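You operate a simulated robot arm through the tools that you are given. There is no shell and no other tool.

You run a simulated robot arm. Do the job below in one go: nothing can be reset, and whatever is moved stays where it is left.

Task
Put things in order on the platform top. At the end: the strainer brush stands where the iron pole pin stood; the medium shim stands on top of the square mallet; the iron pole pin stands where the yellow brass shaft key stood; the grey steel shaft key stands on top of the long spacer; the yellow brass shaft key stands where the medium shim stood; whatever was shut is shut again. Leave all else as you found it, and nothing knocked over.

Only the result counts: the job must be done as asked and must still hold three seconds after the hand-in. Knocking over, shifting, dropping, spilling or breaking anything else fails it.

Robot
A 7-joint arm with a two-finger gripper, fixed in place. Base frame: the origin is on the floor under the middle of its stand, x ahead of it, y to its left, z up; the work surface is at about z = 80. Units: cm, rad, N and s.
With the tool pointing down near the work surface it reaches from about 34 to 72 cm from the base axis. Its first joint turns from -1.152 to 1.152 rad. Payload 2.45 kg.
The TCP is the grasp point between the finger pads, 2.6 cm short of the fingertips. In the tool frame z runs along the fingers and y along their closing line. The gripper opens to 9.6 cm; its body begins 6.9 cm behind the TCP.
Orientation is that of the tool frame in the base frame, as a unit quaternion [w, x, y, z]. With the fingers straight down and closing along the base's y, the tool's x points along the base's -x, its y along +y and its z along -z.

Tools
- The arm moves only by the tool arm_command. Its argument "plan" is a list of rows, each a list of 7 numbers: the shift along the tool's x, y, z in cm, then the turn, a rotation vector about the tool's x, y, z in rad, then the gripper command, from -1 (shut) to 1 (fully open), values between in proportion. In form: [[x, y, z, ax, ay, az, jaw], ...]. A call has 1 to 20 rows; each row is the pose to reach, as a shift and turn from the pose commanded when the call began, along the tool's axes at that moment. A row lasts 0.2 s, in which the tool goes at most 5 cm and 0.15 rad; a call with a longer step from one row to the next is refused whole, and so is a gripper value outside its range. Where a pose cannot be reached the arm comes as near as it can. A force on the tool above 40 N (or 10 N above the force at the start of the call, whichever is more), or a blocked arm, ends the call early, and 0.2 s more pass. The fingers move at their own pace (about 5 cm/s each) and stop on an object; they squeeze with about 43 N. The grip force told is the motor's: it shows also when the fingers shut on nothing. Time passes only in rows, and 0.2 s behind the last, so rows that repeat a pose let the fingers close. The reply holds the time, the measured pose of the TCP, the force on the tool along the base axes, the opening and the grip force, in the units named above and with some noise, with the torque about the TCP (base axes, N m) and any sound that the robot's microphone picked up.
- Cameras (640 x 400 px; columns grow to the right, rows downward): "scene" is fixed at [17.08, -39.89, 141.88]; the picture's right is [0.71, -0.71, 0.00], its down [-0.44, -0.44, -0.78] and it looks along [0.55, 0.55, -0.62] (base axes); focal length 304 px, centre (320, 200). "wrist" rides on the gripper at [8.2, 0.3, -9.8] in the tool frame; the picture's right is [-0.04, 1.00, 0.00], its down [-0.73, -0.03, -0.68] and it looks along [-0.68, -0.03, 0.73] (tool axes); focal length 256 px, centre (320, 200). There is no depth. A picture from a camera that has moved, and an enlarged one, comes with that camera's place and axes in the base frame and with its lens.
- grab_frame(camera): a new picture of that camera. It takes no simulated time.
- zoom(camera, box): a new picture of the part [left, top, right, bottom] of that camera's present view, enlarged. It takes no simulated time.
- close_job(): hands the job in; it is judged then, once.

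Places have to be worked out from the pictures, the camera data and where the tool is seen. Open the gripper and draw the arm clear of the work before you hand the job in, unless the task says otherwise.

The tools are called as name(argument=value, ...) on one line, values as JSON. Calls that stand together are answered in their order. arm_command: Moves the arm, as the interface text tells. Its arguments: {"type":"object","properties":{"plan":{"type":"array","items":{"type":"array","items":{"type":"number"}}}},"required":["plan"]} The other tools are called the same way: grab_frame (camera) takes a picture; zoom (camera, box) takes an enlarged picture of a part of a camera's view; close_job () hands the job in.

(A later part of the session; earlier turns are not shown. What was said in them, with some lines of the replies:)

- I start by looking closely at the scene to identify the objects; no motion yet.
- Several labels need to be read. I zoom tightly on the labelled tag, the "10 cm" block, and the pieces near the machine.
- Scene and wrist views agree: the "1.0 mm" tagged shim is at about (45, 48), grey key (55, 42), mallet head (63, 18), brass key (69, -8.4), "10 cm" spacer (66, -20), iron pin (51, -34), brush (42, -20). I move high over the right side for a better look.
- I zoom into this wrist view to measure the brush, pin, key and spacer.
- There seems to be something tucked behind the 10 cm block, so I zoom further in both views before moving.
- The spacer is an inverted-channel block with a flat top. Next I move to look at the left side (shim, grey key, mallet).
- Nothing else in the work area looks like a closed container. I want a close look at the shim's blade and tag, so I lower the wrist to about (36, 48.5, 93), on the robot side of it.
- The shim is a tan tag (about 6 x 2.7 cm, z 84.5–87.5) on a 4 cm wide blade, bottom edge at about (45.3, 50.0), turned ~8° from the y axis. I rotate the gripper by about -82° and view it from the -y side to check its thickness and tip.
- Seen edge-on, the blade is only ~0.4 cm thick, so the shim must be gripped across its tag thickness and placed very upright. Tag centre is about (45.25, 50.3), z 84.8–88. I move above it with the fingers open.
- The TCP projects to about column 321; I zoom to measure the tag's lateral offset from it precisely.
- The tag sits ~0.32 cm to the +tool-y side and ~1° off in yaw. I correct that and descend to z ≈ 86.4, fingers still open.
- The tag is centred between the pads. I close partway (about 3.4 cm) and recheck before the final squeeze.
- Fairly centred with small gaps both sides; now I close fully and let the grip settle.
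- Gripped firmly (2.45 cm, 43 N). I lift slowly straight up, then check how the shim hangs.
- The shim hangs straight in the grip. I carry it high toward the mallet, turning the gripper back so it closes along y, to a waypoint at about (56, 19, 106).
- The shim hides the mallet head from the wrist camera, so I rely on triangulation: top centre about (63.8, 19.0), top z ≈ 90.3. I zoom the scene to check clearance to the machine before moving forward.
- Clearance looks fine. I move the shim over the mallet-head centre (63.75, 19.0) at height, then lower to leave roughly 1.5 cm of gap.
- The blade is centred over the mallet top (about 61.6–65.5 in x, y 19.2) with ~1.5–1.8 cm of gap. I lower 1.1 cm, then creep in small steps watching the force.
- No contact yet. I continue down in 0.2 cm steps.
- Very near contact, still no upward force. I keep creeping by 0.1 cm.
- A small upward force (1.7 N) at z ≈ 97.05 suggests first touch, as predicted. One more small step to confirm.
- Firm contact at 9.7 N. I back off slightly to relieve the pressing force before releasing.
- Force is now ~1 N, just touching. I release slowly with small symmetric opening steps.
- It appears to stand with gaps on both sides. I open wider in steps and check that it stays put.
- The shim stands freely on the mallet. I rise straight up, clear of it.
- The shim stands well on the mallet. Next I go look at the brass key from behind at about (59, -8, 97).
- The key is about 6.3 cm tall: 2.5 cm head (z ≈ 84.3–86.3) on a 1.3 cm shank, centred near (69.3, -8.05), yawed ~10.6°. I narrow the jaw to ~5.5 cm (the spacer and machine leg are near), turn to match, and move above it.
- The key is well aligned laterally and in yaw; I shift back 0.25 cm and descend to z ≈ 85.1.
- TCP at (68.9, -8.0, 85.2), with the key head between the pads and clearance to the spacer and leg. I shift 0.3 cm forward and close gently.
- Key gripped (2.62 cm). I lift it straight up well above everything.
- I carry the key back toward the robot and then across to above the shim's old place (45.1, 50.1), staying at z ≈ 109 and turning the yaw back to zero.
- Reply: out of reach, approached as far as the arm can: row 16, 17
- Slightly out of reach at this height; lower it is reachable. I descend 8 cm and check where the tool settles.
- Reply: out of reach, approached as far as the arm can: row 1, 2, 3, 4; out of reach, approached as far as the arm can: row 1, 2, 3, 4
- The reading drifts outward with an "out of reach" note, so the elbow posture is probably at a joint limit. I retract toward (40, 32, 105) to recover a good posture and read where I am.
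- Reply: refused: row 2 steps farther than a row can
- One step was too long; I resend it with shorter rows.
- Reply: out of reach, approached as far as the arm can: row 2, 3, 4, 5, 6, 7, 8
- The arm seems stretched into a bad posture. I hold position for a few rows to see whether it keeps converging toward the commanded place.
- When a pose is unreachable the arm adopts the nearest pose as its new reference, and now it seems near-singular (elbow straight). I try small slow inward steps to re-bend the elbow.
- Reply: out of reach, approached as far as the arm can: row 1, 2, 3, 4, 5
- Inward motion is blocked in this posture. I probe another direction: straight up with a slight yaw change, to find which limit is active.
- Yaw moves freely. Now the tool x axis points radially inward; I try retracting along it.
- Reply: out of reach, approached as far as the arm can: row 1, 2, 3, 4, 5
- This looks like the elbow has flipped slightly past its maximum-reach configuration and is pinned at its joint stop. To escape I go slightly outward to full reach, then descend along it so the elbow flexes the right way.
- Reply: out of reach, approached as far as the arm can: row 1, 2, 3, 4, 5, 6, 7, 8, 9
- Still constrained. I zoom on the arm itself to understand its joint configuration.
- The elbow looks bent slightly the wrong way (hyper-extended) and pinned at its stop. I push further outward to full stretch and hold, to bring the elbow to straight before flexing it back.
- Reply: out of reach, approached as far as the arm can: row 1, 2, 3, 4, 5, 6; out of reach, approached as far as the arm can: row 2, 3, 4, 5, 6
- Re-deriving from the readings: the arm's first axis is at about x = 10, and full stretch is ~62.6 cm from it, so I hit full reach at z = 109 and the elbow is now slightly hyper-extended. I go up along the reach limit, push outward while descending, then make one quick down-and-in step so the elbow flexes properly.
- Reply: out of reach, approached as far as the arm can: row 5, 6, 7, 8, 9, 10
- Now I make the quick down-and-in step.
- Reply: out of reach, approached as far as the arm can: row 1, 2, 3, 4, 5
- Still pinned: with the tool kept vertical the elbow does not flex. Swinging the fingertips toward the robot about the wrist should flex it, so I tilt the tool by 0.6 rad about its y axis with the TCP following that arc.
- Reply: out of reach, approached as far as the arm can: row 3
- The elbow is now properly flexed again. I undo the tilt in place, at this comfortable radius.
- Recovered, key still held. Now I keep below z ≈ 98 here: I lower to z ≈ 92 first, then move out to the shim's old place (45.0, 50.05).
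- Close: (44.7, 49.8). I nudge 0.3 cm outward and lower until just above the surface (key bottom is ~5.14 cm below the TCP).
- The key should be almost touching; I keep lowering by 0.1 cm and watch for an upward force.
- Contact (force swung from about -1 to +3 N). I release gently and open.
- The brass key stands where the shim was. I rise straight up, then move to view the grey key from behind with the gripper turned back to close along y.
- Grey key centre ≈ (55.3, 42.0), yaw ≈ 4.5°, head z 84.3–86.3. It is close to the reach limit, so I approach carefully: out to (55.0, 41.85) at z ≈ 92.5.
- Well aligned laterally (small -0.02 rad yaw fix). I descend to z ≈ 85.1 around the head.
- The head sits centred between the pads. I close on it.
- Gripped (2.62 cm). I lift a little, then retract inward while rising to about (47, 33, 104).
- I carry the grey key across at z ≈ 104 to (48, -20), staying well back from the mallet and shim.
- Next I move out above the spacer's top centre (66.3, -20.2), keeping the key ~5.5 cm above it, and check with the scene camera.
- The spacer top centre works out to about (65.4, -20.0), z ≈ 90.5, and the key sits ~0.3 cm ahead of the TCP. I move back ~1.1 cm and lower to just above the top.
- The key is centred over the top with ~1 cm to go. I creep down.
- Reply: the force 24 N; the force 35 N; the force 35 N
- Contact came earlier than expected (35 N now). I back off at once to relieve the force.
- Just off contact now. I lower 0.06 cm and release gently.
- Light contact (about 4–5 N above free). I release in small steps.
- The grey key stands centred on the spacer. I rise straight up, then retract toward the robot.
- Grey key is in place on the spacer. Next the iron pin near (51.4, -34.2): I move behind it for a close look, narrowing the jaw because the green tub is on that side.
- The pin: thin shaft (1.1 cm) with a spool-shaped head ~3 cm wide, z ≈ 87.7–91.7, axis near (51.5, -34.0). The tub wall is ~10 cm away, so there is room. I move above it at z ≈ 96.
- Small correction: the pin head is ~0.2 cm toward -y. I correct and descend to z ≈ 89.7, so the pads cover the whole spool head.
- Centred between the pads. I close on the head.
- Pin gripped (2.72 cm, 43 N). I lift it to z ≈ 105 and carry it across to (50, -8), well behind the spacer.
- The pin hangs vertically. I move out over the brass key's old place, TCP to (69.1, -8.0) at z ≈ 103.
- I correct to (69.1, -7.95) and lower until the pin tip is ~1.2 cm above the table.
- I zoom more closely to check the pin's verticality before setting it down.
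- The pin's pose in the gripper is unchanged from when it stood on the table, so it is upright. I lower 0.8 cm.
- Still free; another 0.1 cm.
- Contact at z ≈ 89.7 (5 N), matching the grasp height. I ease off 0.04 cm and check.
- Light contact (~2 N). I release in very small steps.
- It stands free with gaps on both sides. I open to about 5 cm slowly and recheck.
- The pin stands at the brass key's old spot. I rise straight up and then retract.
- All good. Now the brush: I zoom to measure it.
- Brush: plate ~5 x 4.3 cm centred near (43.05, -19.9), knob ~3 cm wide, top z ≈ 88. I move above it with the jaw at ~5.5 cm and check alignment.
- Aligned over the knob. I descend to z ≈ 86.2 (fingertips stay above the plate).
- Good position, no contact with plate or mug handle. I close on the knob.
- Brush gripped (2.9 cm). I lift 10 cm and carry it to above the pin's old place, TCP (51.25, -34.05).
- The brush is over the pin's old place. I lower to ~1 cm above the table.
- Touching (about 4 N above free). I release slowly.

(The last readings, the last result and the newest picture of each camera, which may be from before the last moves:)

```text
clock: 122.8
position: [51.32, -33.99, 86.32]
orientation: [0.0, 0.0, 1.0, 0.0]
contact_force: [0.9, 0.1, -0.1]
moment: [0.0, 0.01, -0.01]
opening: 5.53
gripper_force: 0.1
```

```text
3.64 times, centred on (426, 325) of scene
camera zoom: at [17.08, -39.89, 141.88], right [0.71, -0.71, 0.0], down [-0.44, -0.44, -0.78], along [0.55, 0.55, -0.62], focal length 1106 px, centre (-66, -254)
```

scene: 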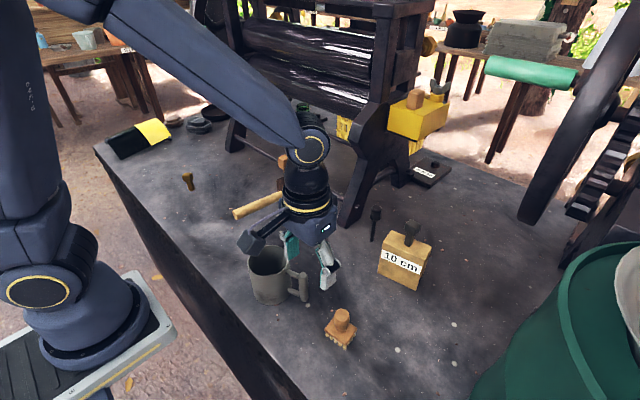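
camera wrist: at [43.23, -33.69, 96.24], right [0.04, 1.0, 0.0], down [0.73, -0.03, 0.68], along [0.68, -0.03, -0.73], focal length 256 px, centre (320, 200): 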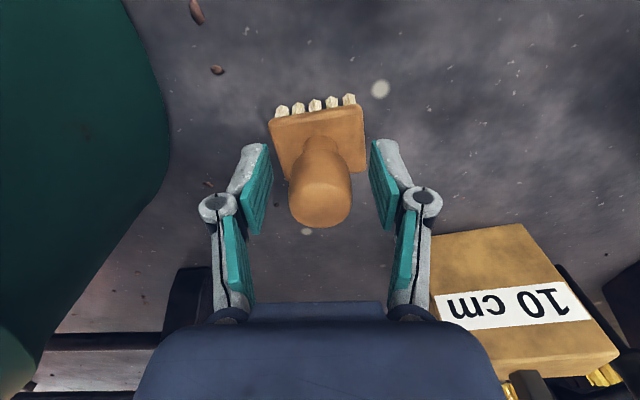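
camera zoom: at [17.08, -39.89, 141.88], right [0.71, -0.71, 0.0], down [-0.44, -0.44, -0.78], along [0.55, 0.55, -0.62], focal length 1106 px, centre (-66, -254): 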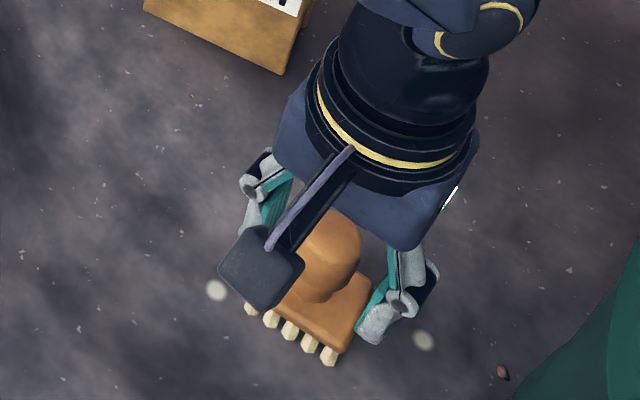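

The brush is released and standing. I rise straight up, then draw the arm back to a clear place.

arm_command(plan=[[0, 0, -2, 0, 0, 0, 0.15], [0, 0, -5.5, 0, 0, 0, 0.15], [0, 0, -10, 0, 0, 0, 0.2], [0, 0, -14.5, 0, 0, 0, 0.3], [0, 0, -19, 0, 0, 0, 0.4], [2.5, 4, -20, 0, 0, 0, 0.6], [5, 8, -22, 0, 0, 0, 0.8], [7.5, 12, -24, 0, 0, 0, 1], [10, 16, -26, 0, 0, 0, 1], [12, 20, -28, 0, 0, 0, 1], [13, 24.5, -29, 0, 0, 0, 1], [14, 29, -30, 0, 0, 0, 1]])

grab_frame(camera="wrist")

grab_frame(camera="scene")

```text
refused: row 7 steps farther than a row can; nothing moved
```

```text
taken
camera wrist: at [43.23, -33.69, 96.24], right [0.04, 1.0, 0.0], down [0.73, -0.03, 0.68], along [0.68, -0.03, -0.73], focal length 256 px, centre (320, 200)
```

wrist: 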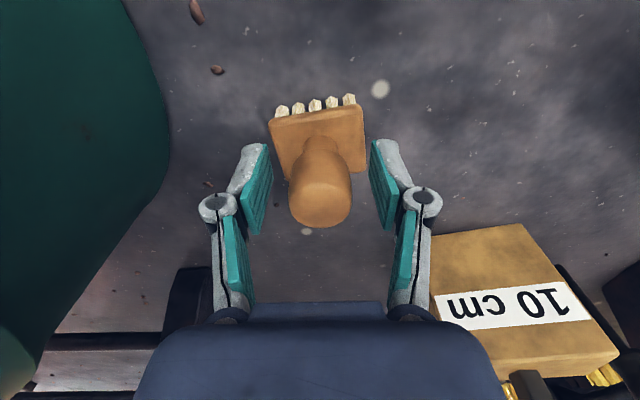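

```text
taken
```

scene: 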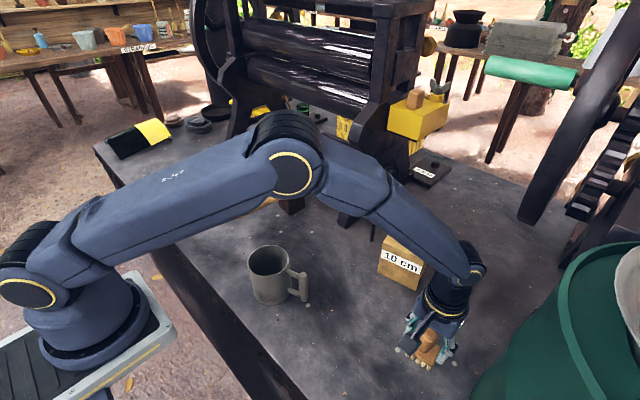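

One row was too long; I resend with shorter steps.

arm_command(plan=[[0, 0, -2, 0, 0, 0, 0.15], [0, 0, -5.5, 0, 0, 0, 0.15], [0, 0, -10, 0, 0, 0, 0.2], [0, 0, -14.5, 0, 0, 0, 0.3], [0, 0, -19, 0, 0, 0, 0.4], [2, 3.5, -20, 0, 0, 0, 0.6], [4, 7, -21.5, 0, 0, 0, 0.8], [6, 10.5, -23, 0, 0, 0, 1], [8, 14, -24.5, 0, 0, 0, 1], [10, 17.5, -26, 0, 0, 0, 1], [11.5, 21.5, -27.5, 0, 0, 0, 1], [13, 25.5, -29, 0, 0, 0, 1], [14, 29.5, -30, 0, 0, 0, 1], [14, 33.5, -30, 0, 0, 0, 1]])

grab_frame(camera="wrist")

grab_frame(camera="scene")

```text
clock: 125.8
position: [37.18, -0.73, 116.81]
orientation: [0.0, 0.0, 1.0, 0.0]
contact_force: [-0.1, -0.1, -0.3]
moment: [-0.02, 0.01, 0.01]
opening: 9.59
gripper_force: 0.1
```

```text
taken
camera wrist: at [29.24, -0.46, 126.54], right [0.04, 1.0, 0.0], down [0.73, -0.03, 0.68], along [0.68, -0.03, -0.73], focal length 256 px, centre (320, 200)
```

wrist: 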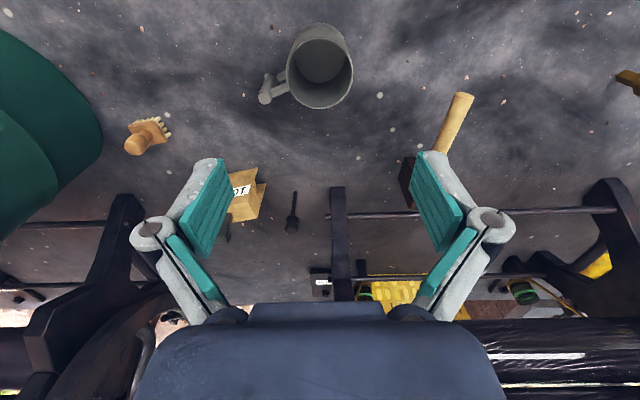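

```text
taken
```

scene: 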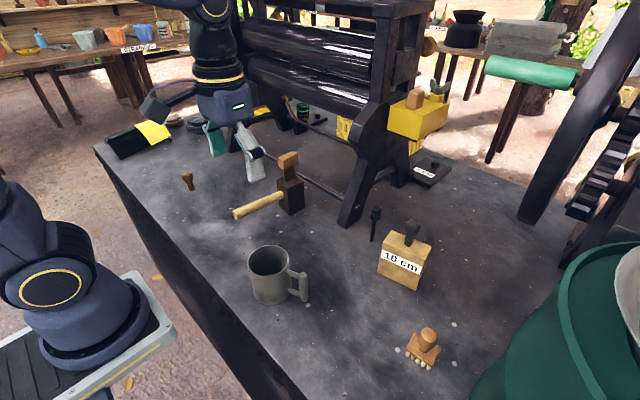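

Everything appears placed. I zoom over all the results for a final check before handing in.

zoom(camera="scene", box=[150, 130, 330, 240])

zoom(camera="scene", box=[320, 200, 480, 300])

zoom(camera="scene", box=[230, 230, 470, 380])

zoom(camera="scene", box=[220, 160, 380, 260])

```text
3.56 times, centred on (240, 185) of scene
camera zoom: at [17.08, -39.89, 141.88], right [0.71, -0.71, 0.0], down [-0.44, -0.44, -0.78], along [0.55, 0.55, -0.62], focal length 1082 px, centre (604, 253)
```

zoom: 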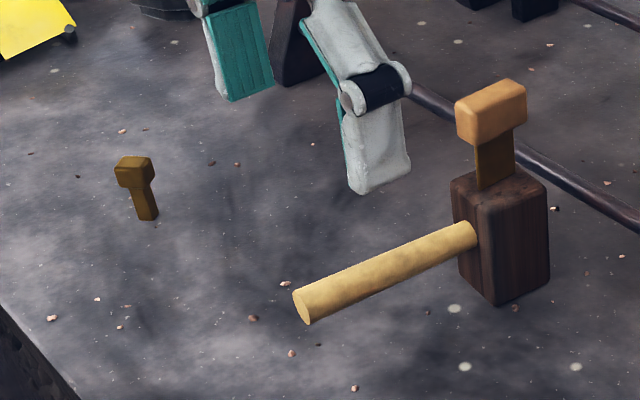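

```text
4.00 times, centred on (400, 250) of scene
camera zoom: at [17.08, -39.89, 141.88], right [0.71, -0.71, 0.0], down [-0.44, -0.44, -0.78], along [0.55, 0.55, -0.62], focal length 1217 px, centre (0, 0)
```

zoom: 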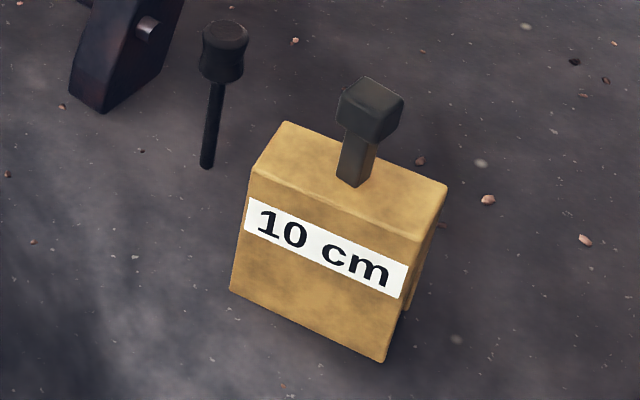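

```text
2.67 times, centred on (350, 305) of scene
camera zoom: at [17.08, -39.89, 141.88], right [0.71, -0.71, 0.0], down [-0.44, -0.44, -0.78], along [0.55, 0.55, -0.62], focal length 811 px, centre (240, -80)
```

zoom: 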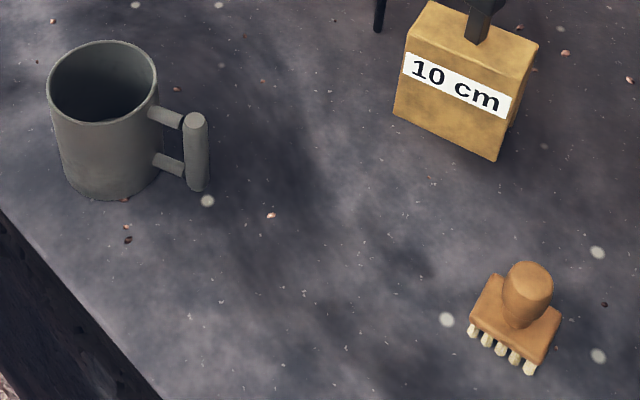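

```text
4.00 times, centred on (300, 210) of scene
camera zoom: at [17.08, -39.89, 141.88], right [0.71, -0.71, 0.0], down [-0.44, -0.44, -0.78], along [0.55, 0.55, -0.62], focal length 1217 px, centre (400, 160)
```

zoom: 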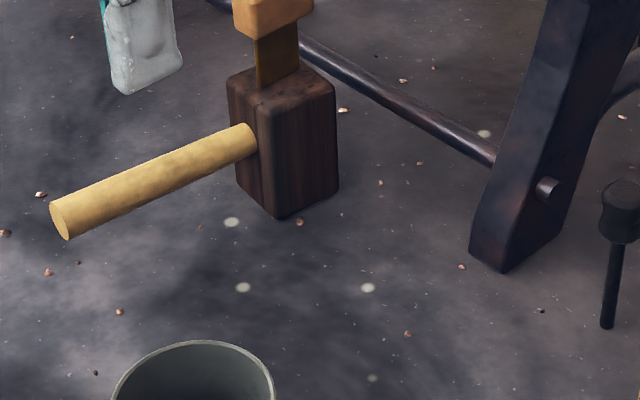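

All five pieces are in place. The mallet, spacer and mug match their original pixel positions. The gripper is open and clear, so I hand the job in.

close_job()

```text
The job is handed in.
```

The job is done and handed in. My last pictures show every piece standing where you asked. I have not seen a verdict, and I did not look again after handing in.

| Piece | Where it stands now |
|---|---|
| Medium shim ("1.0 mm" tag) | On top of the square mallet, near the centre, on its thin blade |
| Yellow brass shaft key | Where the shim stood |
| Grey steel shaft key | Centred on top of the long spacer (the "10 cm" block) |
| Iron pole pin | Where the brass key stood |
| Strainer brush | Where the pin stood |

- **Unmoved items:** The mallet, spacer and mug look the same in the scene camera as at the start. Nothing was knocked over.
- **Which shim and spacer:** I took the "1.0 mm" piece as the medium shim and the "10 cm" block as the long spacer. They were the only shim and spacer I could find.
- **Shut things:** I found nothing closed in the work area and opened nothing.
- **Two slips on the way:**
  - While carrying the brass key, the arm got stuck fully stretched and I had to work it free. The key stayed gripped and touched nothing.
  - I pressed the grey key onto the spacer harder than intended, at about 35 N. The spacer did not shift.

The gripper is open and the arm is drawn back, clear of the work.
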